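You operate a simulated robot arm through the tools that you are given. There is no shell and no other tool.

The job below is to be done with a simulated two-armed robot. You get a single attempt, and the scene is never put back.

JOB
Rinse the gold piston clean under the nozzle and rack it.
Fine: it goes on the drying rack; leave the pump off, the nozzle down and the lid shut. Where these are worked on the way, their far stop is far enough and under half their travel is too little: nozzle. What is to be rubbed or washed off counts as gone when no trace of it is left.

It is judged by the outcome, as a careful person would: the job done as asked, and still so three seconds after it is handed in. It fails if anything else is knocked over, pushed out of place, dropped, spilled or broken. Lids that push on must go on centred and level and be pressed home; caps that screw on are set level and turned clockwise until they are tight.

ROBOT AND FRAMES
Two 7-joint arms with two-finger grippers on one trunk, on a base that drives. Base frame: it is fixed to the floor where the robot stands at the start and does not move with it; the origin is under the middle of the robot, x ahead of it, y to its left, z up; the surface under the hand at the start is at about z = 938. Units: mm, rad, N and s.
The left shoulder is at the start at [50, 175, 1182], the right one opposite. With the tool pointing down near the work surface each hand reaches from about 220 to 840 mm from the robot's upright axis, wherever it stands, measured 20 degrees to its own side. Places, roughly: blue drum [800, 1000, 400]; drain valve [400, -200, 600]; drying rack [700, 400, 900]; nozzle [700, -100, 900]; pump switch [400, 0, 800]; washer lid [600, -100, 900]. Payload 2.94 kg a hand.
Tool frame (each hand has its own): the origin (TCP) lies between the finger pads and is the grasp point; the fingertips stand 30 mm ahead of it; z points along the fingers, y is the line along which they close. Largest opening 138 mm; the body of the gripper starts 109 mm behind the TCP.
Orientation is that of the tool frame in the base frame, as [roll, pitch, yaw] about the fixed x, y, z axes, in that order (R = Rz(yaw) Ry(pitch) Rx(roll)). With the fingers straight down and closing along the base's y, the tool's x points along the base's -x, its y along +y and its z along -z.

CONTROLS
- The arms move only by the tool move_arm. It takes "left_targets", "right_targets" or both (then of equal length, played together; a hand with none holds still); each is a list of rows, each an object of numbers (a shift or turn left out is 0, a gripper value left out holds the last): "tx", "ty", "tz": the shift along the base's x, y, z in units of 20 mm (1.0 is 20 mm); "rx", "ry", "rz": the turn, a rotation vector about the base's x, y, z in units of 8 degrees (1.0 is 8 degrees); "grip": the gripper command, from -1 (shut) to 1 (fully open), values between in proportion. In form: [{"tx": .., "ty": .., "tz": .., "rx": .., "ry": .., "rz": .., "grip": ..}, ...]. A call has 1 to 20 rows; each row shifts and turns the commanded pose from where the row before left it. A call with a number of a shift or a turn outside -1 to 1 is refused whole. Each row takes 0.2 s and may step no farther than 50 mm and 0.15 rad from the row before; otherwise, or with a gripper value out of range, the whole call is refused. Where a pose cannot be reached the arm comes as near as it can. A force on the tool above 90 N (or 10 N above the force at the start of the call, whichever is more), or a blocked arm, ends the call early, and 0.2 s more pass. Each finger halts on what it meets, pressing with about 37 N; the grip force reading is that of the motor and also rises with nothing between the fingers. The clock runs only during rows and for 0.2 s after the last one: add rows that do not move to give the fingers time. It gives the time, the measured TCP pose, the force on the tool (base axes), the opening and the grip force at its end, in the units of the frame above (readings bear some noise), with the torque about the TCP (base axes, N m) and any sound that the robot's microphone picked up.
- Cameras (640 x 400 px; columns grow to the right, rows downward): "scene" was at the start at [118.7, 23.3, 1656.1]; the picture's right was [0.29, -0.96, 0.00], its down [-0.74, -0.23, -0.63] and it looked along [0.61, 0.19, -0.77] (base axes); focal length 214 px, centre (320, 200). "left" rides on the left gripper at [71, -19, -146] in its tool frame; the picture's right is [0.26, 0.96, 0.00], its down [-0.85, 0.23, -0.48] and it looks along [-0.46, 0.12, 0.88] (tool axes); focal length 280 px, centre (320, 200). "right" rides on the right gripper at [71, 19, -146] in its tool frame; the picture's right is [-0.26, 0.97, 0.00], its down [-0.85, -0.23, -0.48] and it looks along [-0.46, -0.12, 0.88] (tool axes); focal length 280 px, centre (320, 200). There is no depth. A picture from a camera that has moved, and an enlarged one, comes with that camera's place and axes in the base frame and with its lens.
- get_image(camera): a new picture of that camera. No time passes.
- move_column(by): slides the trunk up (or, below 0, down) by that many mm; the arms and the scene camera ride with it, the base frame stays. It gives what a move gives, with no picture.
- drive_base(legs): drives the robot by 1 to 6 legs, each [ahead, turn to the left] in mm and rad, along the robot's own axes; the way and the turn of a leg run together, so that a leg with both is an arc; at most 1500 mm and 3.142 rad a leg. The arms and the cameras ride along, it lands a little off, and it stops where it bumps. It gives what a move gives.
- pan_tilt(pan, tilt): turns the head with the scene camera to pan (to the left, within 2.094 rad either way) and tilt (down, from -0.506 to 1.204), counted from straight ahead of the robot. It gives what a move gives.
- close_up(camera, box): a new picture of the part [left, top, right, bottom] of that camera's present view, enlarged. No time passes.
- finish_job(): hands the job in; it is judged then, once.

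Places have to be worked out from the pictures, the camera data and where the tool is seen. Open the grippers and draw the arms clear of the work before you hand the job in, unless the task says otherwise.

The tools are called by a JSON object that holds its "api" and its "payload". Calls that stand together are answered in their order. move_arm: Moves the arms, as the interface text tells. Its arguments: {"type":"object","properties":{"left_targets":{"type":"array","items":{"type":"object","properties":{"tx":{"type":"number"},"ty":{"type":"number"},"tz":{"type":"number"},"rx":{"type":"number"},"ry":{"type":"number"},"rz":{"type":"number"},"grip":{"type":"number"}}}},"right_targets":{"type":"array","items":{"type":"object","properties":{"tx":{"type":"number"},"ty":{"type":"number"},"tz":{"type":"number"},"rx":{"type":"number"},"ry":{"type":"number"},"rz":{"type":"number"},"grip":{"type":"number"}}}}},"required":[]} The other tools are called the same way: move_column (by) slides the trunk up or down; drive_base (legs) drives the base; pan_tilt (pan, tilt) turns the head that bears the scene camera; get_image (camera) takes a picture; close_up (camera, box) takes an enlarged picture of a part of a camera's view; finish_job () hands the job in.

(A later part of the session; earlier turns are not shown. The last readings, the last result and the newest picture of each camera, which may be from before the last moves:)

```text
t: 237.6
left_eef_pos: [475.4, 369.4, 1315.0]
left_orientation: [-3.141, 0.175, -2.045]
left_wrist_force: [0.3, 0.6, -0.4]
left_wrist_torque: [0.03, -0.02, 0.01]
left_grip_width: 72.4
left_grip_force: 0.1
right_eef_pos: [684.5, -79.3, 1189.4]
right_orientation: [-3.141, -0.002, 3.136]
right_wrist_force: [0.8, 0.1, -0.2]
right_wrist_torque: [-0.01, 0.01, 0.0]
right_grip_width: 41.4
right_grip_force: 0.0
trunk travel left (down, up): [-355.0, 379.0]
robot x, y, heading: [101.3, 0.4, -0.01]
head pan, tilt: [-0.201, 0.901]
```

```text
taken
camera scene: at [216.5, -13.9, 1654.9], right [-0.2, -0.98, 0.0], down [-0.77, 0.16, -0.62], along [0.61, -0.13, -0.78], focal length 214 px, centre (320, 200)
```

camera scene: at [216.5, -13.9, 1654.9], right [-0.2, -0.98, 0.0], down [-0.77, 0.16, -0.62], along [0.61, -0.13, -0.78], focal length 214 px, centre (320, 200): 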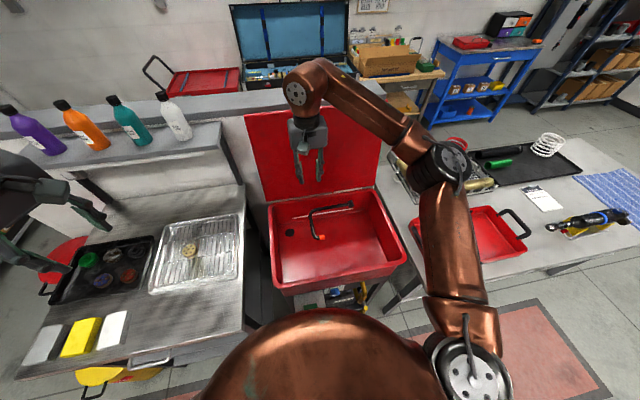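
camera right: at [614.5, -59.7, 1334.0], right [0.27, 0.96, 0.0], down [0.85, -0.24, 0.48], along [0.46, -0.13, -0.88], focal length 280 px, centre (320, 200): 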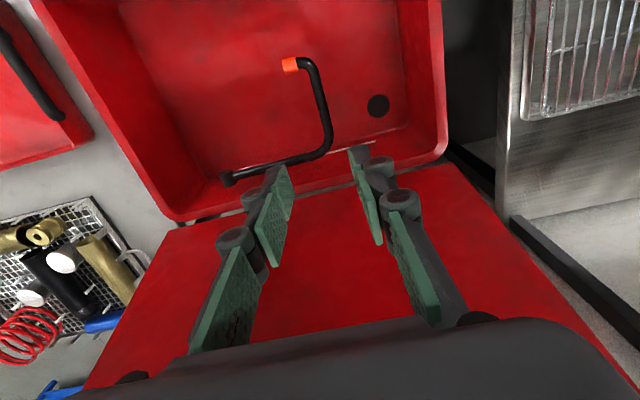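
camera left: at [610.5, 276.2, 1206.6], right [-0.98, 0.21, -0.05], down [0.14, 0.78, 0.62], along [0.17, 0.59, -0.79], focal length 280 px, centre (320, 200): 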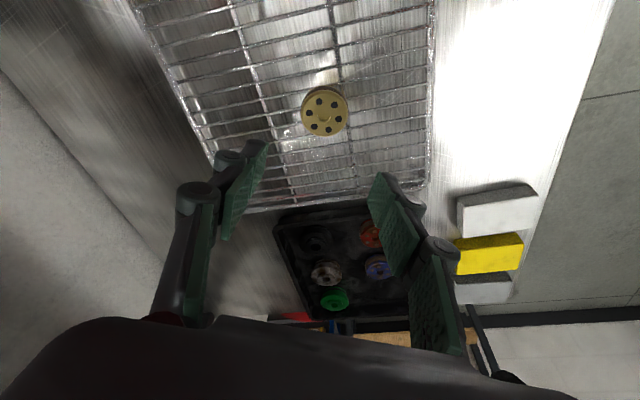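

The nozzle is down exactly as at the start. Now for the lid (open at ~99°): I turn the right hand to close along x, open it wide and raise it, to straddle the lid's top edge to the right of the handle.

{"api": "move_arm", "payload": {"right_targets": [{"ty": -0.75, "tz": 0.6, "rz": -0.9375, "grip": 1}, {"ty": -0.75, "tz": 0.6, "rz": -0.9375}, {"ty": -0.75, "tz": 0.6, "rz": -0.9375}, {"ty": -0.75, "tz": 0.6, "rz": -0.9375}, {"ty": -0.75, "tz": 0.6, "rz": -0.9375}, {"ty": -0.75, "tz": 0.6, "rz": -0.9375}, {"ty": -0.75, "tz": 0.6, "rz": -0.9375}, {"ty": -0.75, "tz": 0.6, "rz": -0.9375}, {"ty": -0.75, "tz": 0.6, "rz": -0.9375}, {"ty": -0.75, "tz": 0.6, "rz": -0.9375}, {"ty": -0.75, "tz": 0.6, "rz": -0.9375}, {"ty": -0.75, "tz": 0.6, "rz": -0.9375}]}}

{"api": "move_column", "payload": {"by": 125}}

{"api": "get_image", "payload": {"camera": "right"}}

{"api": "get_image", "payload": {"camera": "scene"}}

```text
t: 240.2
left_eef_pos: [476.3, 370.1, 1315.2]
left_orientation: [-3.141, 0.175, -2.045]
left_wrist_force: [-0.4, 0.0, -0.7]
left_wrist_torque: [-0.02, 0.0, 0.0]
left_grip_width: 72.5
left_grip_force: 0.0
right_eef_pos: [684.2, -261.2, 1332.8]
right_orientation: [-3.141, -0.002, 1.56]
right_wrist_force: [0.0, -0.2, 0.1]
right_wrist_torque: [0.01, 0.01, -0.02]
right_grip_width: 138.0
right_grip_force: 0.1
trunk travel left (down, up): [-355.0, 379.0]
robot x, y, heading: [98.6, 3.0, -0.003]
head pan, tilt: [-0.201, 0.901]
```

```text
t: 241.7
left_eef_pos: [476.9, 368.8, 1440.4]
left_orientation: [-3.14, 0.176, -2.045]
left_wrist_force: [-1.0, 0.5, 0.8]
left_wrist_torque: [-0.02, 0.0, 0.0]
left_grip_width: 72.4
left_grip_force: 0.0
right_eef_pos: [685.6, -260.4, 1457.4]
right_orientation: [-3.139, 0.0, 1.562]
right_wrist_force: [1.2, -0.3, 0.6]
right_wrist_torque: [0.01, 0.02, -0.01]
right_grip_width: 138.0
right_grip_force: 0.0
trunk travel left (down, up): [-480.0, 254.0]
robot x, y, heading: [100.5, 0.1, -0.005]
head pan, tilt: [-0.201, 0.901]
```

```text
taken
camera right: at [705.9, -189.9, 1602.1], right [0.96, -0.27, 0.0], down [-0.24, -0.85, 0.48], along [-0.13, -0.46, -0.88], focal length 280 px, centre (320, 200)
```

right: 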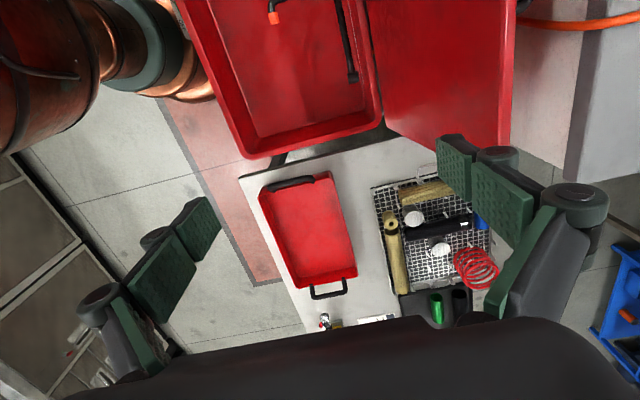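

```text
taken
camera scene: at [172.4, -14.1, 1779.8], right [-0.2, -0.98, 0.0], down [-0.77, 0.16, -0.62], along [0.61, -0.13, -0.78], focal length 214 px, centre (320, 200)
```

scene: 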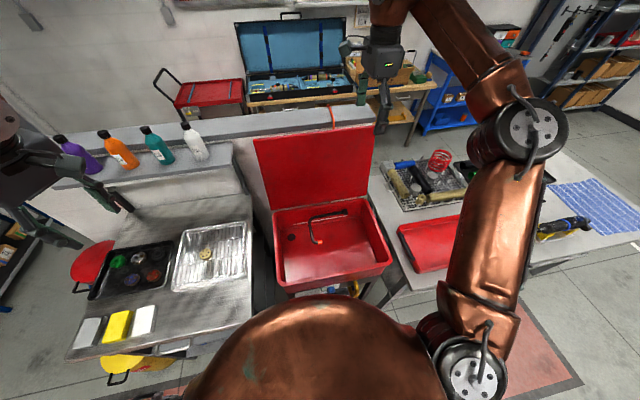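

I move the hand forward above the lid's edge region to measure precisely where the top edge is.

{"api": "move_arm", "payload": {"right_targets": [{"tx": 1, "tz": -0.4}, {"tx": 1, "tz": -0.4}, {"tx": 1, "tz": -0.4}, {"tx": 1, "tz": -0.4}, {"tx": 1, "tz": -0.4}]}}

{"api": "get_image", "payload": {"camera": "right"}}

```text
t: 242.9
left_eef_pos: [477.5, 370.7, 1440.3]
left_orientation: [-3.139, 0.172, -2.045]
left_wrist_force: [0.9, 0.5, -0.5]
left_wrist_torque: [-0.07, -0.02, 0.0]
left_grip_width: 72.2
left_grip_force: 0.1
right_eef_pos: [785.3, -257.3, 1417.8]
right_orientation: [-3.141, 0.0, 1.567]
right_wrist_force: [-0.5, 0.0, 0.2]
right_wrist_torque: [0.02, 0.05, 0.01]
right_grip_width: 137.8
right_grip_force: 0.1
trunk travel left (down, up): [-480.0, 254.0]
robot x, y, heading: [103.0, 1.5, -0.009]
head pan, tilt: [-0.201, 0.901]
```

```text
taken
camera right: at [805.9, -187.2, 1562.6], right [0.96, -0.27, 0.0], down [-0.24, -0.85, 0.48], along [-0.13, -0.46, -0.88], focal length 280 px, centre (320, 200)
```

right: 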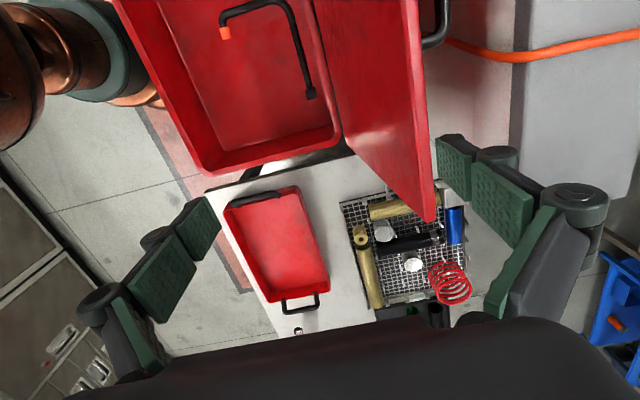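

The lid's top edge is at x≈883, z≈1290 (lid at ~94°). I tilt the tool 10° forward and bring the open fingers over the edge, one on each side.

{"api": "move_arm", "payload": {"right_targets": [{"tz": -1, "ry": -0.625}, {"tz": -1, "ry": -0.625}, {"tx": 0.3, "tz": -1}, {"tx": 0.5, "tz": -0.8}, {"tx": 0.6, "tz": -0.6}, {"tx": 0.6}, {"tx": 0.5}, {}]}}

{"api": "get_image", "payload": {"camera": "right"}}

```text
t: 244.7
left_eef_pos: [476.3, 369.3, 1439.2]
left_orientation: [-3.14, 0.177, -2.045]
left_wrist_force: [-0.2, -0.1, -0.1]
left_wrist_torque: [0.02, -0.01, 0.02]
left_grip_width: 72.4
left_grip_force: 0.0
right_eef_pos: [834.4, -260.9, 1329.8]
right_orientation: [2.971, -0.004, 1.564]
right_wrist_force: [0.5, -0.3, 1.0]
right_wrist_torque: [-0.01, -0.01, 0.02]
right_grip_width: 137.9
right_grip_force: 0.0
trunk travel left (down, up): [-480.0, 254.0]
robot x, y, heading: [99.9, 0.4, -0.005]
head pan, tilt: [-0.201, 0.901]
```

```text
taken
camera right: at [829.3, -190.5, 1475.8], right [0.95, -0.27, 0.17], down [-0.32, -0.85, 0.43], along [0.02, -0.46, -0.89], focal length 280 px, centre (320, 200)
```

right: 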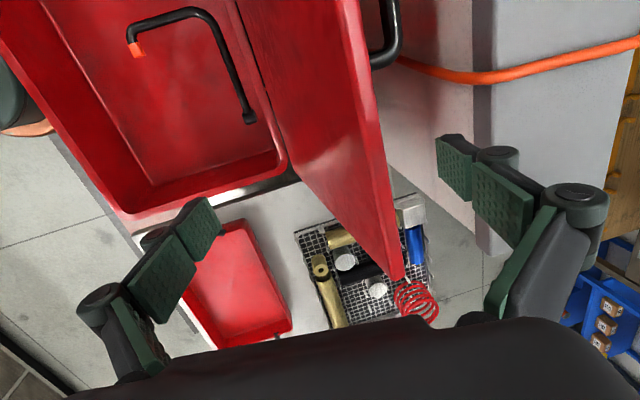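

The lid's edge is between the fingers. I lower about 36 mm so the back finger is behind the edge.

{"api": "move_arm", "payload": {"right_targets": [{"tz": -0.9}, {"tz": -0.9}, {}]}}

{"api": "get_image", "payload": {"camera": "right"}}

```text
t: 245.5
left_eef_pos: [476.5, 371.1, 1440.3]
left_orientation: [-3.139, 0.175, -2.046]
left_wrist_force: [0.7, 0.7, -0.2]
left_wrist_torque: [-0.01, 0.0, -0.04]
left_grip_width: 72.5
left_grip_force: 0.1
right_eef_pos: [833.3, -260.1, 1293.3]
right_orientation: [2.969, 0.0, 1.565]
right_wrist_force: [0.2, -0.1, 0.4]
right_wrist_torque: [-0.01, -0.02, -0.01]
right_grip_width: 138.0
right_grip_force: 0.0
trunk travel left (down, up): [-480.0, 254.0]
robot x, y, heading: [99.4, 0.9, -0.005]
head pan, tilt: [-0.201, 0.901]
```

```text
taken
camera right: at [828.7, -189.4, 1439.4], right [0.95, -0.27, 0.17], down [-0.32, -0.85, 0.43], along [0.03, -0.46, -0.89], focal length 280 px, centre (320, 200)
```

right: 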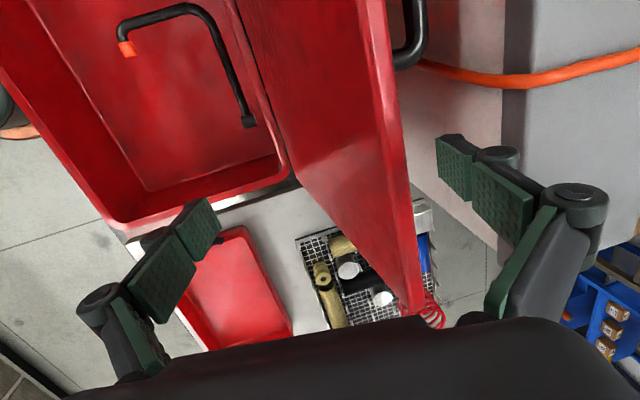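

The back finger is behind the edge. I pull the lid gently toward me in small steps.

{"api": "move_arm", "payload": {"right_targets": [{"tx": -0.5}, {"tx": -0.5}, {"tx": -0.4}, {"tx": -0.4}, {}]}}

{"api": "get_image", "payload": {"camera": "right"}}

```text
t: 246.7
left_eef_pos: [477.9, 370.4, 1439.6]
left_orientation: [-3.141, 0.176, -2.046]
left_wrist_force: [0.0, 0.4, -0.5]
left_wrist_torque: [-0.01, 0.02, 0.01]
left_grip_width: 72.6
left_grip_force: 0.1
right_eef_pos: [798.9, -260.3, 1292.5]
right_orientation: [2.968, -0.002, 1.564]
right_wrist_force: [0.7, 0.9, 0.0]
right_wrist_torque: [0.0, -0.03, 0.0]
right_grip_width: 138.1
right_grip_force: 0.0
trunk travel left (down, up): [-480.0, 254.0]
robot x, y, heading: [98.9, 0.9, -0.005]
head pan, tilt: [-0.201, 0.901]
```

```text
taken
camera right: at [794.2, -189.9, 1439.6], right [0.95, -0.27, 0.16], down [-0.32, -0.85, 0.43], along [0.02, -0.46, -0.89], focal length 280 px, centre (320, 200)
```

right: 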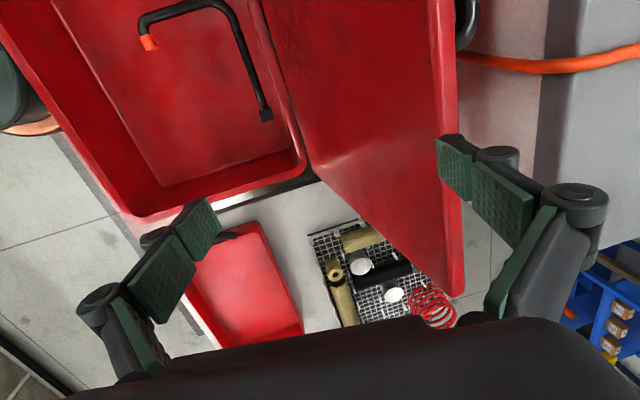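

No contact: the finger passed above the edge, so the edge is lower than I thought. I go back out, lower another 28 mm, and pull again.

{"api": "move_arm", "payload": {"right_targets": [{"tx": 0.9}, {"tx": 0.9}, {"tz": -0.7}, {"tz": -0.7}, {}]}}

{"api": "get_image", "payload": {"camera": "right"}}

```text
t: 247.9
left_eef_pos: [476.5, 370.7, 1439.9]
left_orientation: [-3.141, 0.175, -2.045]
left_wrist_force: [-0.3, -0.3, -0.7]
left_wrist_torque: [0.0, -0.01, 0.02]
left_grip_width: 72.5
left_grip_force: 0.1
right_eef_pos: [834.2, -260.4, 1266.5]
right_orientation: [2.969, -0.001, 1.565]
right_wrist_force: [-0.6, 0.4, 0.8]
right_wrist_torque: [0.01, -0.02, -0.03]
right_grip_width: 137.8
right_grip_force: 0.0
trunk travel left (down, up): [-480.0, 254.0]
robot x, y, heading: [98.2, -0.1, -0.0]
head pan, tilt: [-0.201, 0.901]
```

```text
taken
camera right: at [829.5, -189.7, 1412.3], right [0.95, -0.27, 0.17], down [-0.32, -0.85, 0.43], along [0.03, -0.46, -0.89], focal length 280 px, centre (320, 200)
```

right: 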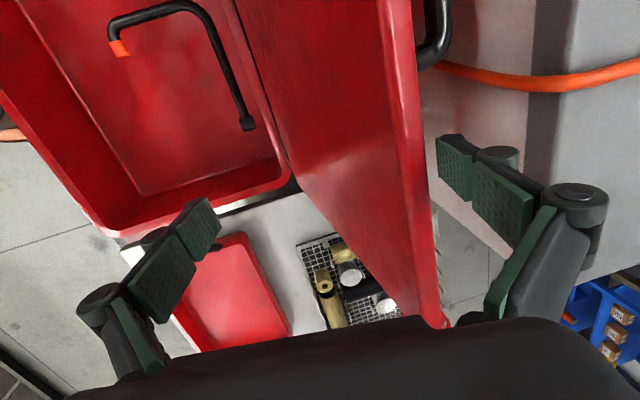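

Re-measured: the edge top is about z 1271, x 888; the back finger tip is now ~20 mm below it and behind it. Pulling again.

{"api": "move_arm", "payload": {"right_targets": [{"tx": -0.4}, {"tx": -0.4}, {"tx": -0.4}, {}]}}

{"api": "get_image", "payload": {"camera": "right"}}

```text
t: 248.9
left_eef_pos: [477.2, 368.8, 1438.4]
left_orientation: [-3.138, 0.174, -2.044]
left_wrist_force: [0.1, 0.2, -0.6]
left_wrist_torque: [0.02, 0.01, 0.01]
left_grip_width: 72.5
left_grip_force: 0.0
right_eef_pos: [810.1, -261.4, 1265.4]
right_orientation: [2.97, -0.002, 1.562]
right_wrist_force: [3.0, 1.3, 1.0]
right_wrist_torque: [-0.1, -0.03, 0.07]
right_grip_width: 138.3
right_grip_force: 0.1
trunk travel left (down, up): [-480.0, 254.0]
robot x, y, heading: [97.9, -0.5, -0.004]
head pan, tilt: [-0.201, 0.901]
```

```text
taken
camera right: at [805.9, -190.0, 1411.5], right [0.95, -0.27, 0.16], down [-0.32, -0.85, 0.43], along [0.02, -0.46, -0.89], focal length 280 px, centre (320, 200)
```

right: 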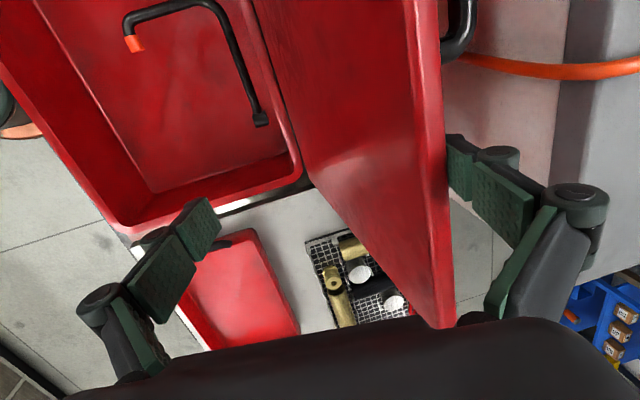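

Contact: the lid follows with about 3 N. I pull on to bring it to roughly 87–88°.

{"api": "move_arm", "payload": {"right_targets": [{"tx": -0.4}, {"tx": -0.4}, {"tx": -0.4}, {"tx": -0.3}, {}]}}

{"api": "get_image", "payload": {"camera": "right"}}

```text
t: 250.1
left_eef_pos: [477.0, 368.7, 1439.5]
left_orientation: [-3.139, 0.174, -2.045]
left_wrist_force: [-0.3, -0.3, 0.2]
left_wrist_torque: [0.04, -0.01, 0.01]
left_grip_width: 72.6
left_grip_force: 0.1
right_eef_pos: [781.4, -260.7, 1264.3]
right_orientation: [2.97, 0.0, 1.564]
right_wrist_force: [0.6, 0.5, 0.6]
right_wrist_torque: [0.01, 0.03, 0.01]
right_grip_width: 138.1
right_grip_force: 0.1
trunk travel left (down, up): [-480.0, 254.0]
robot x, y, heading: [99.6, -1.8, -0.006]
head pan, tilt: [-0.201, 0.901]
```

```text
taken
camera right: at [775.6, -189.7, 1411.2], right [0.95, -0.27, 0.16], down [-0.31, -0.85, 0.43], along [0.02, -0.46, -0.89], focal length 280 px, centre (320, 200)
```

right: 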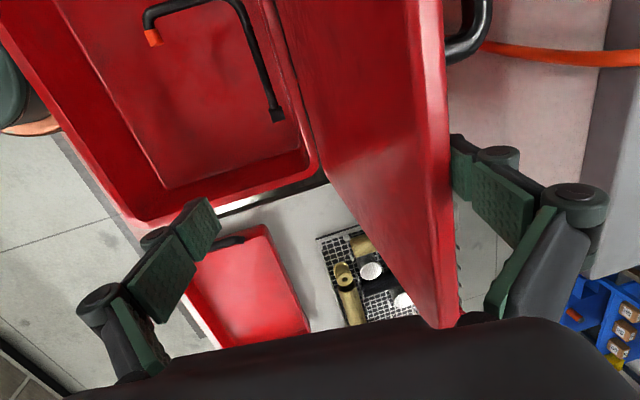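

The lid follows with no force, now at about 88° and apparently balanced. I raise the hand off the edge and check that it stays.

{"api": "move_arm", "payload": {"right_targets": [{"tx": 0.2}, {"tz": 0.8}, {"tz": 1}, {"tz": 1}, {"tz": 0.6}, {}]}}

{"api": "get_image", "payload": {"camera": "right"}}

```text
t: 251.5
left_eef_pos: [477.3, 369.4, 1440.1]
left_orientation: [-3.141, 0.175, -2.045]
left_wrist_force: [-0.1, -0.5, 0.6]
left_wrist_torque: [-0.01, 0.05, -0.02]
left_grip_width: 72.5
left_grip_force: 0.1
right_eef_pos: [785.0, -262.1, 1333.7]
right_orientation: [2.968, -0.001, 1.564]
right_wrist_force: [-0.1, -0.5, 0.4]
right_wrist_torque: [-0.02, -0.04, 0.0]
right_grip_width: 137.9
right_grip_force: 0.1
trunk travel left (down, up): [-480.0, 254.0]
robot x, y, heading: [97.5, -1.8, -0.002]
head pan, tilt: [-0.201, 0.901]
```

```text
taken
camera right: at [780.0, -189.8, 1479.9], right [0.95, -0.27, 0.16], down [-0.31, -0.85, 0.43], along [0.02, -0.46, -0.89], focal length 280 px, centre (320, 200)
```

right: 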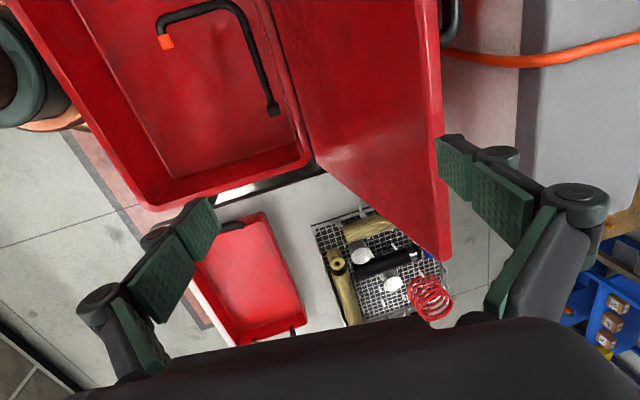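

The lid swung back to its stop: 88° is still past balance. Earlier it stood by itself at about 84°, so I repeat and pull it to there.

{"api": "move_arm", "payload": {"right_targets": [{"tx": 0.9}, {"tx": 0.9}, {"tx": 0.65}, {"tz": -0.9}, {"tz": -0.9}, {"tz": -0.9}, {"tz": -0.7}, {}]}}

{"api": "move_arm", "payload": {"right_targets": [{"tx": -0.5}, {"tx": -0.5}, {"tx": -0.4}, {"tx": -0.4}, {"tx": -0.4}, {"tx": -0.4}, {"tx": -0.4}, {"tx": -0.4}, {"tx": -0.3}, {"tx": -0.3}, {}]}}

{"api": "get_image", "payload": {"camera": "right"}}

```text
t: 253.3
left_eef_pos: [477.3, 371.2, 1441.5]
left_orientation: [-3.138, 0.175, -2.047]
left_wrist_force: [0.2, 0.2, -1.0]
left_wrist_torque: [0.01, 0.0, 0.02]
left_grip_width: 72.5
left_grip_force: 0.0
right_eef_pos: [834.7, -259.5, 1266.5]
right_orientation: [2.968, -0.002, 1.563]
right_wrist_force: [-0.1, 0.3, 0.2]
right_wrist_torque: [-0.05, 0.0, 0.01]
right_grip_width: 137.8
right_grip_force: 0.0
trunk travel left (down, up): [-480.0, 254.0]
robot x, y, heading: [97.1, 1.2, -0.004]
head pan, tilt: [-0.201, 0.901]
```

```text
t: 255.7
left_eef_pos: [477.6, 369.1, 1440.2]
left_orientation: [-3.14, 0.174, -2.047]
left_wrist_force: [0.0, -1.0, 0.4]
left_wrist_torque: [0.01, -0.03, 0.01]
left_grip_width: 72.2
left_grip_force: 0.1
right_eef_pos: [753.4, -260.1, 1266.1]
right_orientation: [2.968, -0.002, 1.563]
right_wrist_force: [2.4, 1.8, -0.4]
right_wrist_torque: [-0.03, 0.05, 0.1]
right_grip_width: 138.2
right_grip_force: 0.0
trunk travel left (down, up): [-480.0, 254.0]
robot x, y, heading: [97.7, 2.8, -0.006]
head pan, tilt: [-0.201, 0.901]
```

```text
taken
camera right: at [748.5, -189.6, 1411.9], right [0.95, -0.27, 0.16], down [-0.31, -0.85, 0.43], along [0.02, -0.46, -0.89], focal length 280 px, centre (320, 200)
```

right: 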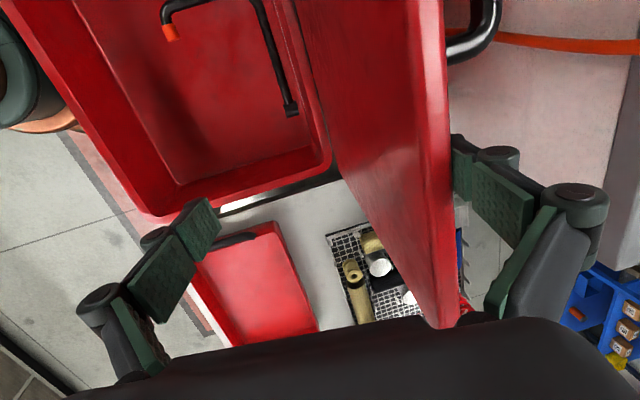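

At about 84°. I pull 5 mm more, then back the finger off slightly and lift to see if it holds.

{"api": "move_arm", "payload": {"right_targets": [{"tx": -0.25}, {}, {}, {"tx": 0.2}, {"tz": 0.8}, {"tz": 1}, {"tz": 1}, {"tz": 0.6}, {}]}}

{"api": "get_image", "payload": {"camera": "right"}}

{"api": "get_image", "payload": {"camera": "scene"}}

```text
t: 257.7
left_eef_pos: [476.9, 368.5, 1440.7]
left_orientation: [-3.141, 0.175, -2.045]
left_wrist_force: [-0.6, -0.3, -0.4]
left_wrist_torque: [0.02, -0.03, 0.0]
left_grip_width: 72.7
left_grip_force: 0.1
right_eef_pos: [752.6, -260.9, 1333.7]
right_orientation: [2.968, -0.004, 1.564]
right_wrist_force: [0.4, 0.1, 0.6]
right_wrist_torque: [0.02, -0.01, 0.04]
right_grip_width: 138.0
right_grip_force: 0.1
trunk travel left (down, up): [-480.0, 254.0]
robot x, y, heading: [98.7, -0.6, -0.001]
head pan, tilt: [-0.201, 0.901]
```

```text
taken
camera right: at [748.1, -189.8, 1480.0], right [0.95, -0.27, 0.16], down [-0.31, -0.85, 0.43], along [0.02, -0.46, -0.89], focal length 280 px, centre (320, 200)
```

right: 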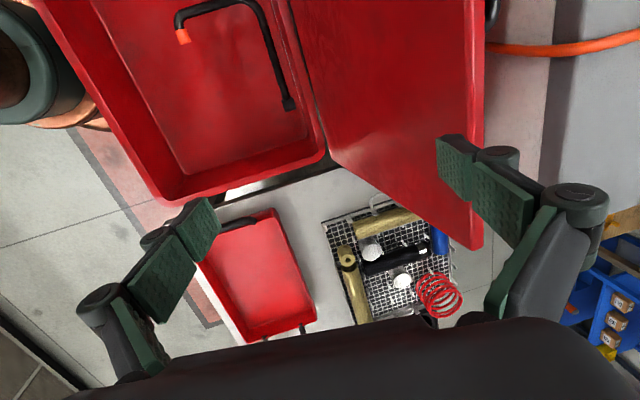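

```text
taken
camera scene: at [172.2, -14.3, 1779.9], right [-0.2, -0.98, 0.0], down [-0.77, 0.16, -0.62], along [0.61, -0.13, -0.78], focal length 214 px, centre (320, 200)
```

scene: 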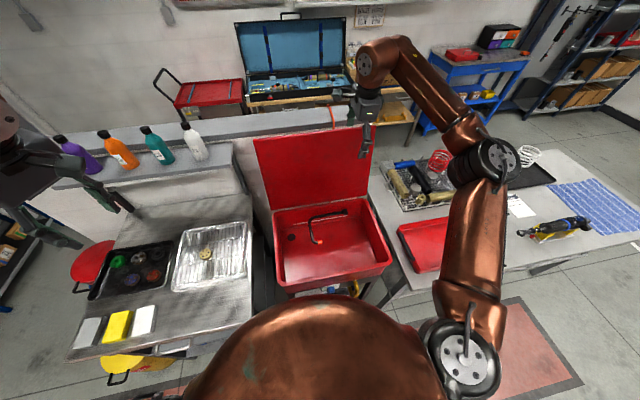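

The lid keeps swinging back to its stop (~94°), so I should grip the handle bar directly there; with the trunk raised further the arm reaches it. I raise the trunk another 125 mm and move the hand above the bar to measure its place.

{"api": "move_column", "payload": {"by": 125}}

{"api": "move_arm", "payload": {"right_targets": [{"tx": 0.5, "ty": 0.8, "tz": -0.2, "grip": -0.4}, {"tx": 0.5, "ty": 0.8, "tz": -0.2}, {"tx": 0.6, "ty": 0.8, "tz": -0.2}, {"tx": 0.6, "ty": 0.8, "tz": -0.2}, {"tx": 0.7, "ty": 0.8, "tz": -0.2, "ry": 0.15}, {"tx": 0.7, "ty": 0.8, "tz": -0.2, "ry": 0.2}, {"tx": 0.7, "ty": 0.6, "tz": -0.2}, {}]}}

{"api": "get_image", "payload": {"camera": "right"}}

{"api": "get_image", "payload": {"camera": "scene"}}

```text
t: 259.2
left_eef_pos: [477.0, 369.1, 1565.1]
left_orientation: [-3.14, 0.176, -2.046]
left_wrist_force: [-0.6, -0.6, -0.1]
left_wrist_torque: [-0.01, 0.03, 0.02]
left_grip_width: 72.5
left_grip_force: 0.1
right_eef_pos: [753.0, -261.1, 1458.9]
right_orientation: [2.968, -0.001, 1.565]
right_wrist_force: [0.5, -0.6, 0.0]
right_wrist_torque: [-0.02, -0.02, -0.02]
right_grip_width: 138.0
right_grip_force: 0.0
trunk travel left (down, up): [-605.0, 129.0]
robot x, y, heading: [95.9, 1.1, 0.002]
head pan, tilt: [-0.201, 0.901]
```

```text
t: 261.0
left_eef_pos: [476.7, 369.4, 1565.5]
left_orientation: [-3.14, 0.175, -2.045]
left_wrist_force: [0.1, 0.1, -0.1]
left_wrist_torque: [0.05, 0.01, 0.0]
left_grip_width: 72.2
left_grip_force: 0.0
right_eef_pos: [839.6, -153.3, 1430.5]
right_orientation: [3.018, -0.001, 1.563]
right_wrist_force: [-0.8, -0.9, 0.0]
right_wrist_torque: [0.03, 0.04, -0.04]
right_grip_width: 41.4
right_grip_force: 0.0
trunk travel left (down, up): [-605.0, 129.0]
robot x, y, heading: [97.9, 2.3, -0.004]
head pan, tilt: [-0.201, 0.901]
```

```text
taken
camera right: at [840.6, -83.4, 1576.8], right [0.96, -0.27, 0.12], down [-0.29, -0.85, 0.44], along [-0.02, -0.46, -0.89], focal length 280 px, centre (320, 200)
```

right: 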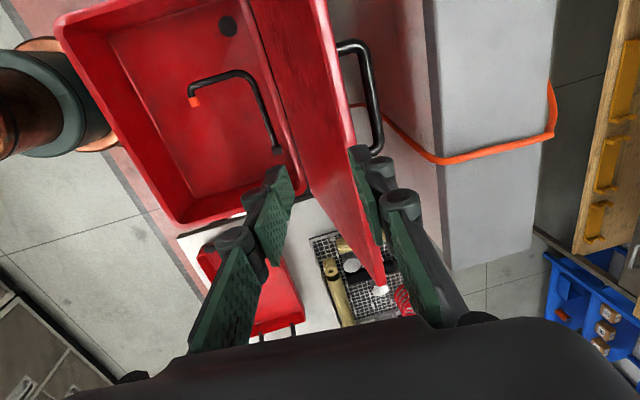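

```text
taken
camera scene: at [155.2, -15.1, 1904.8], right [-0.2, -0.98, 0.0], down [-0.77, 0.16, -0.62], along [0.61, -0.13, -0.78], focal length 214 px, centre (320, 200)
```

scene: 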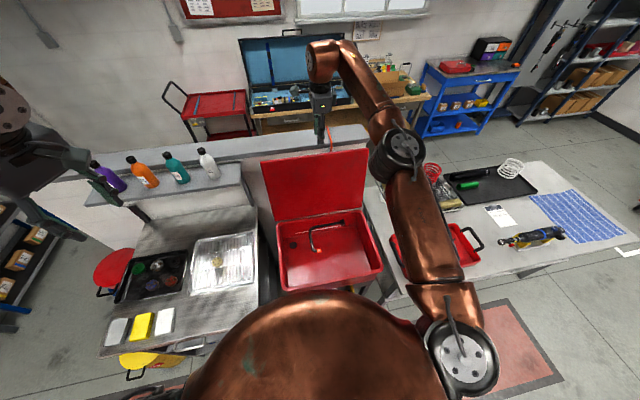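

The bar is at about [923, −150, 1244], just at the limit of reach. Turning the robot a little to the left moves the right shoulder forward; I turn 0.3 rad in place (the hand is well above everything).

{"api": "drive_base", "payload": {"legs": [[0, 0.3]]}}

{"api": "get_image", "payload": {"camera": "scene"}}

```text
t: 262.4
left_eef_pos: [350.7, 464.0, 1565.1]
left_orientation: [-3.141, 0.174, -1.747]
left_wrist_force: [-0.5, -0.3, -0.1]
left_wrist_torque: [0.0, 0.0, 0.01]
left_grip_width: 72.8
left_grip_force: 0.0
right_eef_pos: [851.9, 70.2, 1429.8]
right_orientation: [3.018, -0.003, 1.863]
right_wrist_force: [0.1, -0.1, -1.3]
right_wrist_torque: [0.03, -0.03, 0.01]
right_grip_width: 41.1
right_grip_force: 0.0
trunk travel left (down, up): [-605.0, 129.0]
robot x, y, heading: [93.3, -0.4, 0.296]
head pan, tilt: [-0.201, 0.901]
```

```text
taken
camera scene: at [158.2, 2.4, 1904.8], right [0.09, -1.0, 0.0], down [-0.78, -0.07, -0.62], along [0.62, 0.06, -0.78], focal length 214 px, centre (320, 200)
```

scene: 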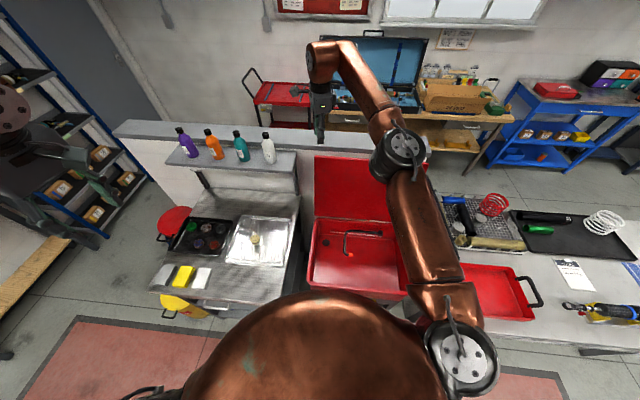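

Stable. I bring the hand back over the handle, restoring its world yaw, at about z 1340.

{"api": "move_arm", "payload": {"right_targets": [{"tx": 0.13, "ty": -1, "tz": -0.4, "rz": -0.195}, {"tx": 0.13, "ty": -1, "tz": -0.4, "rz": -0.195}, {"tx": 0.13, "ty": -1, "tz": -0.4, "rz": -0.195}, {"tx": 0.13, "ty": -1, "tz": -0.4, "rz": -0.195}, {"tx": 0.13, "ty": -1, "tz": -0.4, "rz": -0.195}, {"tx": 0.13, "ty": -1, "tz": -0.4, "rz": -0.195}, {"tx": 0.13, "ty": -1, "tz": -0.4, "rz": -0.195}, {"tx": 0.13, "ty": -1, "tz": -0.4, "rz": -0.195}, {"tx": 0.13, "ty": -1, "tz": -0.4, "rz": -0.195}, {"tx": 0.13, "ty": -1, "tz": -0.4, "rz": -0.195}, {"tx": 0.13, "ty": -1, "tz": -0.4, "rz": -0.195}, {}]}}

{"api": "get_image", "payload": {"camera": "right"}}

```text
t: 265.0
left_eef_pos: [352.3, 464.8, 1564.4]
left_orientation: [-3.139, 0.174, -1.744]
left_wrist_force: [0.4, -0.8, 0.0]
left_wrist_torque: [0.01, -0.04, -0.05]
left_grip_width: 72.8
left_grip_force: 0.0
right_eef_pos: [880.4, -148.3, 1342.7]
right_orientation: [3.017, -0.003, 1.563]
right_wrist_force: [-0.1, -0.2, 0.1]
right_wrist_torque: [0.0, 0.03, 0.02]
right_grip_width: 41.5
right_grip_force: 0.0
trunk travel left (down, up): [-605.0, 129.0]
robot x, y, heading: [97.0, 0.2, 0.295]
head pan, tilt: [-0.201, 0.901]
```

```text
taken
camera right: at [881.9, -77.5, 1488.7], right [0.96, -0.27, 0.12], down [-0.29, -0.85, 0.44], along [-0.02, -0.46, -0.89], focal length 280 px, centre (320, 200)
```

right: 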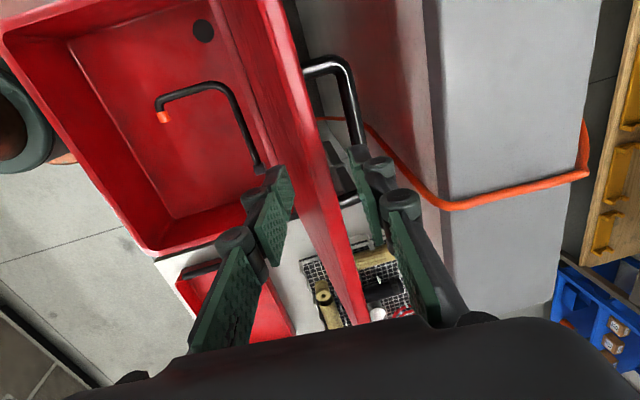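

The bar is at [924.5, y, 1251]. I straighten the tool to vertical, narrow the opening to 24 mm, and move so the near finger will drop between lid and bar; first to just above.

{"api": "move_arm", "payload": {"right_targets": [{"ry": 0.45, "grip": -0.652}, {"ry": 0.435}, {"tx": 0.8}, {"tx": 0.8}, {"tx": 0.78}, {"tz": -0.5}, {"tz": -0.5}, {}]}}

{"api": "get_image", "payload": {"camera": "right"}}

{"api": "close_up", "payload": {"camera": "right", "box": [220, 60, 420, 260]}}

```text
t: 266.8
left_eef_pos: [350.6, 464.9, 1564.9]
left_orientation: [-3.14, 0.173, -1.745]
left_wrist_force: [0.4, -0.7, -0.8]
left_wrist_torque: [0.0, -0.04, -0.02]
left_grip_width: 72.4
left_grip_force: 0.1
right_eef_pos: [916.1, -146.7, 1321.0]
right_orientation: [3.14, -0.001, 1.561]
right_wrist_force: [0.1, -0.4, -0.3]
right_wrist_torque: [-0.02, -0.01, 0.0]
right_grip_width: 23.8
right_grip_force: 0.1
right hand out of reach, approached as far as the arm can: row 5
trunk travel left (down, up): [-605.0, 129.0]
robot x, y, heading: [97.6, 3.7, 0.293]
head pan, tilt: [-0.201, 0.901]
```

```text
taken
camera right: at [935.6, -76.5, 1466.7], right [0.96, -0.27, 0.0], down [-0.24, -0.85, 0.47], along [-0.13, -0.46, -0.88], focal length 280 px, centre (320, 200)
```

right: 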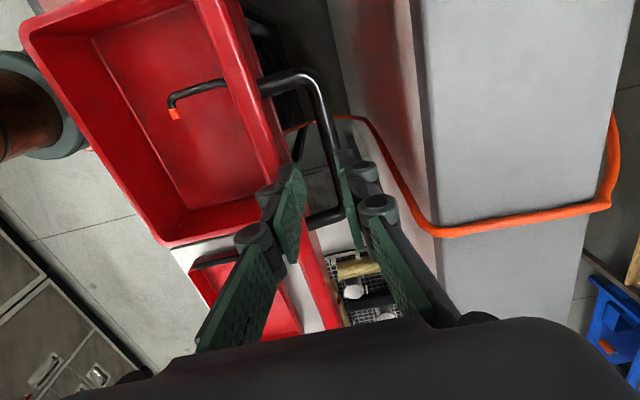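

```text
2.00 times, centred on (320, 160) of right
camera zoom: at [935.6, -76.5, 1466.7], right [0.96, -0.27, 0.0], down [-0.24, -0.85, 0.47], along [-0.13, -0.46, -0.88], focal length 561 px, centre (320, 280)
```

zoom: 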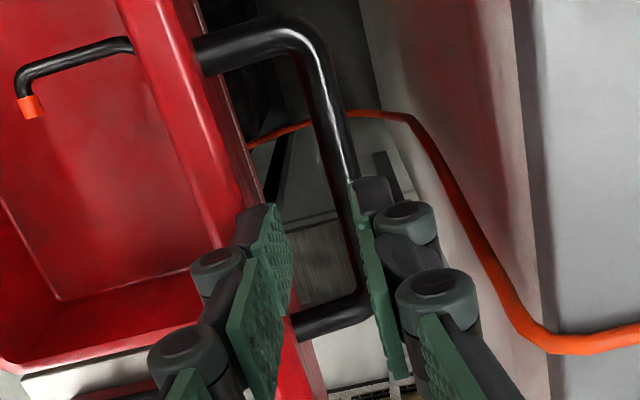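

The arm is a few mm short at this height. I back off slightly, raise the hand, and turn the robot another 0.15 rad left to bring the shoulder closer.

{"api": "move_arm", "payload": {"right_targets": [{"tx": -0.9, "tz": 0.5}, {"tx": -0.9, "tz": 0.8}, {"tx": -0.5, "tz": 0.8}]}}

{"api": "drive_base", "payload": {"legs": [[0, 0.16]]}}

{"api": "move_arm", "payload": {"right_targets": [{"ty": -1, "rz": -0.2}, {"ty": -1, "rz": -0.2}, {"ty": -1, "rz": -0.2}, {"ty": -1, "rz": -0.2}, {"ty": -1, "rz": -0.2}, {"ty": -0.5, "rz": -0.15}, {}]}}

{"api": "get_image", "payload": {"camera": "right"}}

```text
t: 267.6
left_eef_pos: [352.5, 463.8, 1564.7]
left_orientation: [-3.14, 0.174, -1.745]
left_wrist_force: [-1.0, -0.2, -0.3]
left_wrist_torque: [0.01, -0.01, 0.01]
left_grip_width: 72.4
left_grip_force: 0.1
right_eef_pos: [870.3, -146.8, 1363.4]
right_orientation: [-3.141, 0.0, 1.563]
right_wrist_force: [-0.4, -0.6, 0.4]
right_wrist_torque: [0.0, 0.0, 0.0]
right_grip_width: 23.8
right_grip_force: 0.1
trunk travel left (down, up): [-605.0, 129.0]
robot x, y, heading: [95.8, -0.6, 0.295]
head pan, tilt: [-0.201, 0.901]
```

```text
t: 268.6
left_eef_pos: [276.2, 499.2, 1565.4]
left_orientation: [3.141, 0.174, -1.589]
left_wrist_force: [-0.3, -0.1, -0.1]
left_wrist_torque: [0.0, 0.0, -0.03]
left_grip_width: 72.6
left_grip_force: 0.1
right_eef_pos: [883.5, -23.1, 1363.2]
right_orientation: [-3.141, 0.001, 1.722]
right_wrist_force: [-0.2, 0.7, 0.8]
right_wrist_torque: [-0.02, 0.0, -0.02]
right_grip_width: 24.0
right_grip_force: 0.0
trunk travel left (down, up): [-605.0, 129.0]
robot x, y, heading: [101.1, -0.1, 0.452]
head pan, tilt: [-0.201, 0.901]
```

```text
t: 270.2
left_eef_pos: [276.4, 498.1, 1564.6]
left_orientation: [-3.141, 0.175, -1.588]
left_wrist_force: [0.9, 0.9, 0.1]
left_wrist_torque: [0.01, 0.01, -0.02]
left_grip_width: 72.3
left_grip_force: 0.1
right_eef_pos: [883.2, -135.3, 1363.9]
right_orientation: [3.141, -0.002, 1.559]
right_wrist_force: [-1.1, 0.5, -0.4]
right_wrist_torque: [0.03, -0.03, 0.0]
right_grip_width: 24.1
right_grip_force: 0.1
trunk travel left (down, up): [-605.0, 129.0]
robot x, y, heading: [98.1, 4.0, 0.452]
head pan, tilt: [-0.201, 0.901]
```

```text
taken
camera right: at [904.3, -64.2, 1508.4], right [0.96, -0.27, 0.0], down [-0.24, -0.85, 0.47], along [-0.13, -0.46, -0.88], focal length 280 px, centre (320, 200)
```

right: 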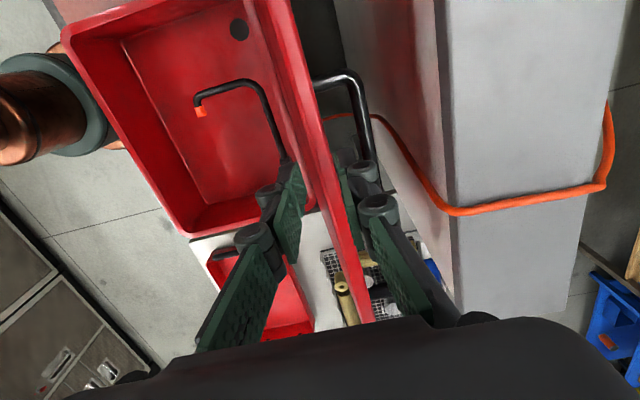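

Re-measured: bar at x≈925.5. I lower to z≈1318 and move to x≈928.5, y≈−148 above the bar.

{"api": "move_arm", "payload": {"right_targets": [{"tz": -1}, {"tz": -0.9}, {"tz": -0.4}, {"tx": 0.9, "ty": -0.3}, {"tx": 0.9, "ty": -0.3}, {"tx": 0.47}, {}]}}

{"api": "close_up", "payload": {"camera": "right", "box": [220, 60, 420, 260]}}

```text
t: 271.9
left_eef_pos: [272.1, 500.2, 1564.8]
left_orientation: [-3.139, 0.172, -1.585]
left_wrist_force: [-0.5, -0.5, 0.6]
left_wrist_torque: [-0.04, -0.1, -0.04]
left_grip_width: 72.5
left_grip_force: 0.0
right_eef_pos: [927.6, -145.2, 1320.2]
right_orientation: [3.138, 0.0, 1.56]
right_wrist_force: [-0.3, -1.0, 1.3]
right_wrist_torque: [-0.06, -0.08, 0.0]
right_grip_width: 24.0
right_grip_force: 0.0
trunk travel left (down, up): [-605.0, 129.0]
robot x, y, heading: [97.9, 0.1, 0.456]
head pan, tilt: [-0.201, 0.901]
```

```text
2.00 times, centred on (320, 160) of right
camera zoom: at [946.8, -73.8, 1464.7], right [0.96, -0.27, 0.0], down [-0.24, -0.85, 0.48], along [-0.13, -0.46, -0.88], focal length 561 px, centre (320, 280)
```

zoom: 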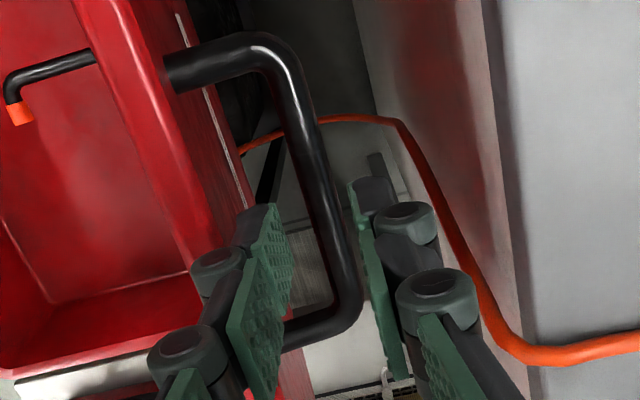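

In the view the bar lies between the fingers with about 2 mm to spare on the near side. I descend slowly, checking forces.

{"api": "move_arm", "payload": {"right_targets": [{"tz": -0.5}, {"tz": -0.5}, {}]}}

{"api": "close_up", "payload": {"camera": "right", "box": [220, 60, 420, 260]}}

```text
t: 272.6
left_eef_pos: [276.1, 498.3, 1566.3]
left_orientation: [3.141, 0.174, -1.587]
left_wrist_force: [-0.2, 0.0, 0.0]
left_wrist_torque: [0.01, -0.02, 0.01]
left_grip_width: 72.6
left_grip_force: 0.1
right_eef_pos: [930.7, -146.1, 1297.7]
right_orientation: [3.142, -0.001, 1.561]
right_wrist_force: [0.2, -0.3, 0.2]
right_wrist_torque: [0.0, 0.07, -0.02]
right_grip_width: 24.0
right_grip_force: 0.0
trunk travel left (down, up): [-605.0, 129.0]
robot x, y, heading: [93.4, 0.9, 0.45]
head pan, tilt: [-0.201, 0.901]
```

```text
2.00 times, centred on (320, 160) of right
camera zoom: at [950.8, -75.6, 1442.2], right [0.96, -0.27, 0.0], down [-0.24, -0.85, 0.47], along [-0.13, -0.46, -0.88], focal length 561 px, centre (320, 280)
```

zoom: 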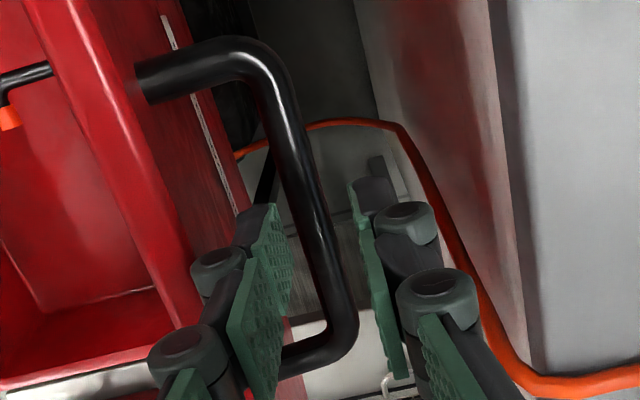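

No contact yet with the tips at edge level. I shift 2 mm outward and go on down.

{"api": "move_arm", "payload": {"right_targets": [{"tx": 0.08, "tz": -0.3}, {"tz": -0.3}, {}]}}

{"api": "close_up", "payload": {"camera": "right", "box": [220, 60, 420, 260]}}

```text
t: 273.4
left_eef_pos: [274.9, 498.1, 1564.5]
left_orientation: [-3.14, 0.176, -1.59]
left_wrist_force: [0.6, 0.4, -0.1]
left_wrist_torque: [0.01, -0.02, 0.02]
left_grip_width: 72.5
left_grip_force: 0.0
right_eef_pos: [931.0, -145.4, 1285.8]
right_orientation: [3.141, -0.002, 1.559]
right_wrist_force: [-0.6, -0.2, 0.3]
right_wrist_torque: [0.02, -0.08, -0.02]
right_grip_width: 24.3
right_grip_force: 0.0
trunk travel left (down, up): [-605.0, 129.0]
robot x, y, heading: [93.6, 1.9, 0.451]
head pan, tilt: [-0.201, 0.901]
```

```text
2.00 times, centred on (320, 160) of right
camera zoom: at [951.0, -75.1, 1430.6], right [0.96, -0.27, 0.0], down [-0.24, -0.85, 0.47], along [-0.13, -0.46, -0.88], focal length 561 px, centre (320, 280)
```

zoom: 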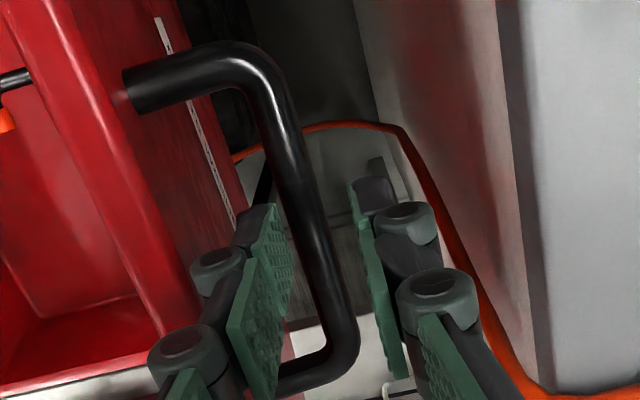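

The near finger is entering the gap cleanly. Continuing down.

{"api": "move_arm", "payload": {"right_targets": [{"tz": -0.3}, {"tz": -0.3}, {"tz": -0.3}, {}]}}

{"api": "close_up", "payload": {"camera": "right", "box": [220, 60, 420, 260]}}

```text
t: 274.4
left_eef_pos: [275.6, 499.2, 1564.5]
left_orientation: [-3.14, 0.175, -1.588]
left_wrist_force: [-0.5, 0.4, -0.5]
left_wrist_torque: [-0.03, -0.01, 0.01]
left_grip_width: 72.6
left_grip_force: 0.0
right_eef_pos: [930.1, -145.1, 1265.9]
right_orientation: [3.141, 0.001, 1.56]
right_wrist_force: [-2.7, -0.3, 0.2]
right_wrist_torque: [0.0, 0.04, -0.01]
right_grip_width: 25.4
right_grip_force: 1.4
trunk travel left (down, up): [-605.0, 129.0]
robot x, y, heading: [97.1, -2.4, 0.451]
head pan, tilt: [-0.201, 0.901]
```

```text
2.00 times, centred on (320, 160) of right
camera zoom: at [950.7, -75.1, 1412.1], right [0.96, -0.27, 0.0], down [-0.24, -0.85, 0.48], along [-0.13, -0.46, -0.88], focal length 561 px, centre (320, 280)
```

zoom: 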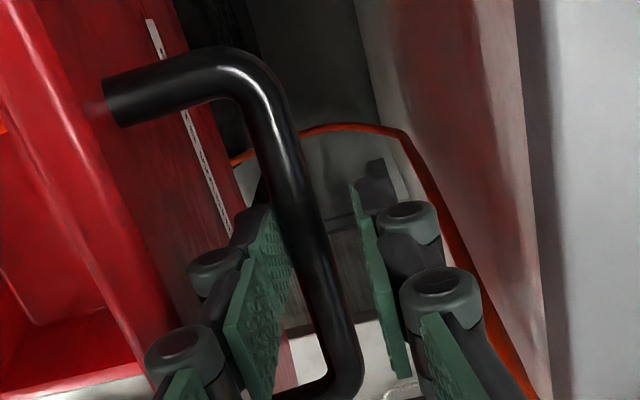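

The bar is between the pads with only light contact. I close on it.

{"api": "move_arm", "payload": {"right_targets": [{"grip": -1}, {}, {}, {}]}}

{"api": "close_up", "payload": {"camera": "right", "box": [220, 60, 420, 260]}}

{"api": "get_image", "payload": {"camera": "scene"}}

```text
t: 275.4
left_eef_pos: [272.1, 499.2, 1565.4]
left_orientation: [-3.137, 0.175, -1.586]
left_wrist_force: [0.2, 0.5, -0.1]
left_wrist_torque: [0.02, 0.04, 0.0]
left_grip_width: 72.4
left_grip_force: 0.0
right_eef_pos: [925.3, -145.9, 1266.2]
right_orientation: [-3.132, 0.003, 1.563]
right_wrist_force: [-38.9, 5.1, -28.2]
right_wrist_torque: [0.38, 0.72, 0.66]
right_grip_width: 13.4
right_grip_force: 39.3
trunk travel left (down, up): [-605.0, 129.0]
robot x, y, heading: [99.7, 2.4, 0.452]
head pan, tilt: [-0.201, 0.901]
```

```text
2.00 times, centred on (320, 160) of right
camera zoom: at [946.8, -74.3, 1410.8], right [0.96, -0.27, -0.01], down [-0.23, -0.85, 0.48], along [-0.14, -0.46, -0.88], focal length 561 px, centre (320, 280)
```

zoom: 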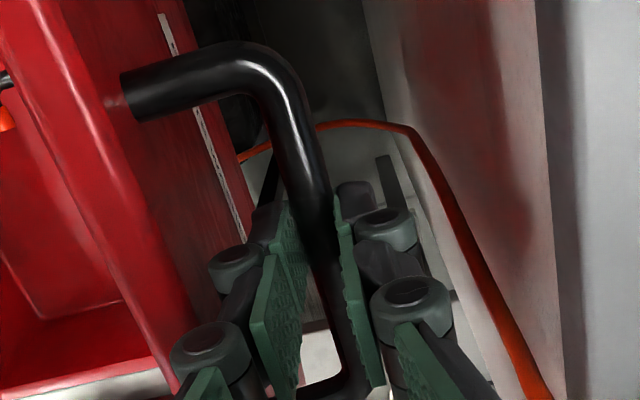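

```text
taken
camera scene: at [152.6, 13.0, 1904.7], right [0.25, -0.97, 0.0], down [-0.76, -0.2, -0.62], along [0.6, 0.15, -0.78], focal length 214 px, centre (320, 200)
```

scene: 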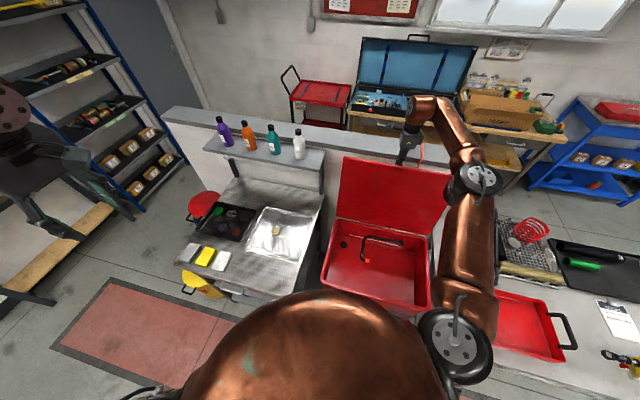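

Gripped. I relax the 5 mm offset and start bringing the lid forward along the known arc, four small steps first.

{"api": "move_arm", "payload": {"right_targets": [{"tx": -0.25, "tz": 0.05}, {"tx": -0.9, "tz": 0.2}, {"tx": -0.91, "tz": 0.18}, {"tx": -0.92, "tz": 0.13}, {"tx": -0.92, "tz": 0.08}, {}]}}

{"api": "get_image", "payload": {"camera": "right"}}

```text
t: 276.9
left_eef_pos: [274.9, 499.7, 1565.3]
left_orientation: [-3.14, 0.174, -1.588]
left_wrist_force: [0.0, -0.4, -0.1]
left_wrist_torque: [0.0, 0.03, 0.02]
left_grip_width: 72.4
left_grip_force: 0.1
right_eef_pos: [852.7, -145.9, 1283.7]
right_orientation: [3.14, -0.006, 1.559]
right_wrist_force: [1.9, -0.2, 14.7]
right_wrist_torque: [0.18, 0.02, 0.77]
right_grip_width: 13.3
right_grip_force: 39.6
trunk travel left (down, up): [-605.0, 129.0]
robot x, y, heading: [95.8, 5.0, 0.455]
head pan, tilt: [-0.201, 0.901]
```

```text
taken
camera right: at [872.6, -75.5, 1429.0], right [0.96, -0.27, 0.0], down [-0.24, -0.85, 0.47], along [-0.13, -0.45, -0.88], focal length 280 px, centre (320, 200)
```

right: 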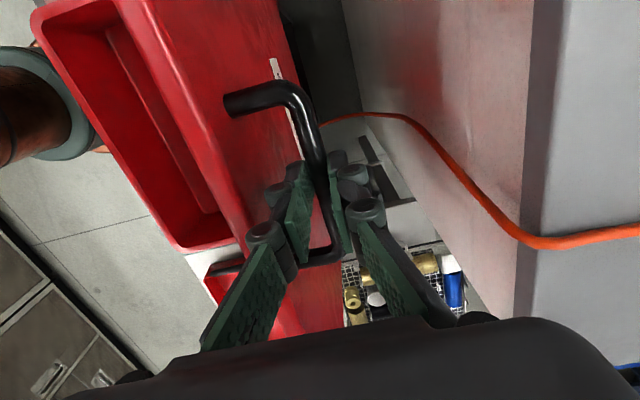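

The lid follows at about 84°. Continuing through balance to about 66°.

{"api": "move_arm", "payload": {"right_targets": [{"tx": -0.93, "tz": 0.1}, {"tx": -0.93, "tz": -0.015}, {"tx": -0.925, "tz": -0.06}, {"tx": -0.925, "tz": -0.11}, {"tx": -0.915, "tz": -0.155}, {"tx": -0.905, "tz": -0.21}, {}]}}

{"api": "get_image", "payload": {"camera": "scene"}}

```text
t: 278.4
left_eef_pos: [270.2, 500.2, 1565.9]
left_orientation: [-3.136, 0.174, -1.587]
left_wrist_force: [-0.3, -0.3, -0.2]
left_wrist_torque: [0.0, 0.03, 0.04]
left_grip_width: 72.3
left_grip_force: 0.1
right_eef_pos: [738.6, -143.8, 1274.5]
right_orientation: [3.138, -0.001, 1.562]
right_wrist_force: [-9.2, 1.2, 36.9]
right_wrist_torque: [0.19, 0.24, 0.8]
right_grip_width: 13.1
right_grip_force: 39.8
trunk travel left (down, up): [-605.0, 129.0]
robot x, y, heading: [96.4, -1.1, 0.455]
head pan, tilt: [-0.201, 0.901]
```

```text
taken
camera scene: at [150.1, 14.1, 1905.1], right [0.25, -0.97, 0.0], down [-0.76, -0.2, -0.62], along [0.6, 0.15, -0.78], focal length 214 px, centre (320, 200)
```

scene: 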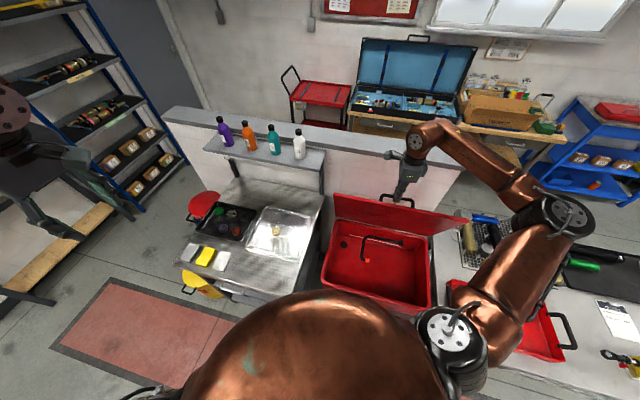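

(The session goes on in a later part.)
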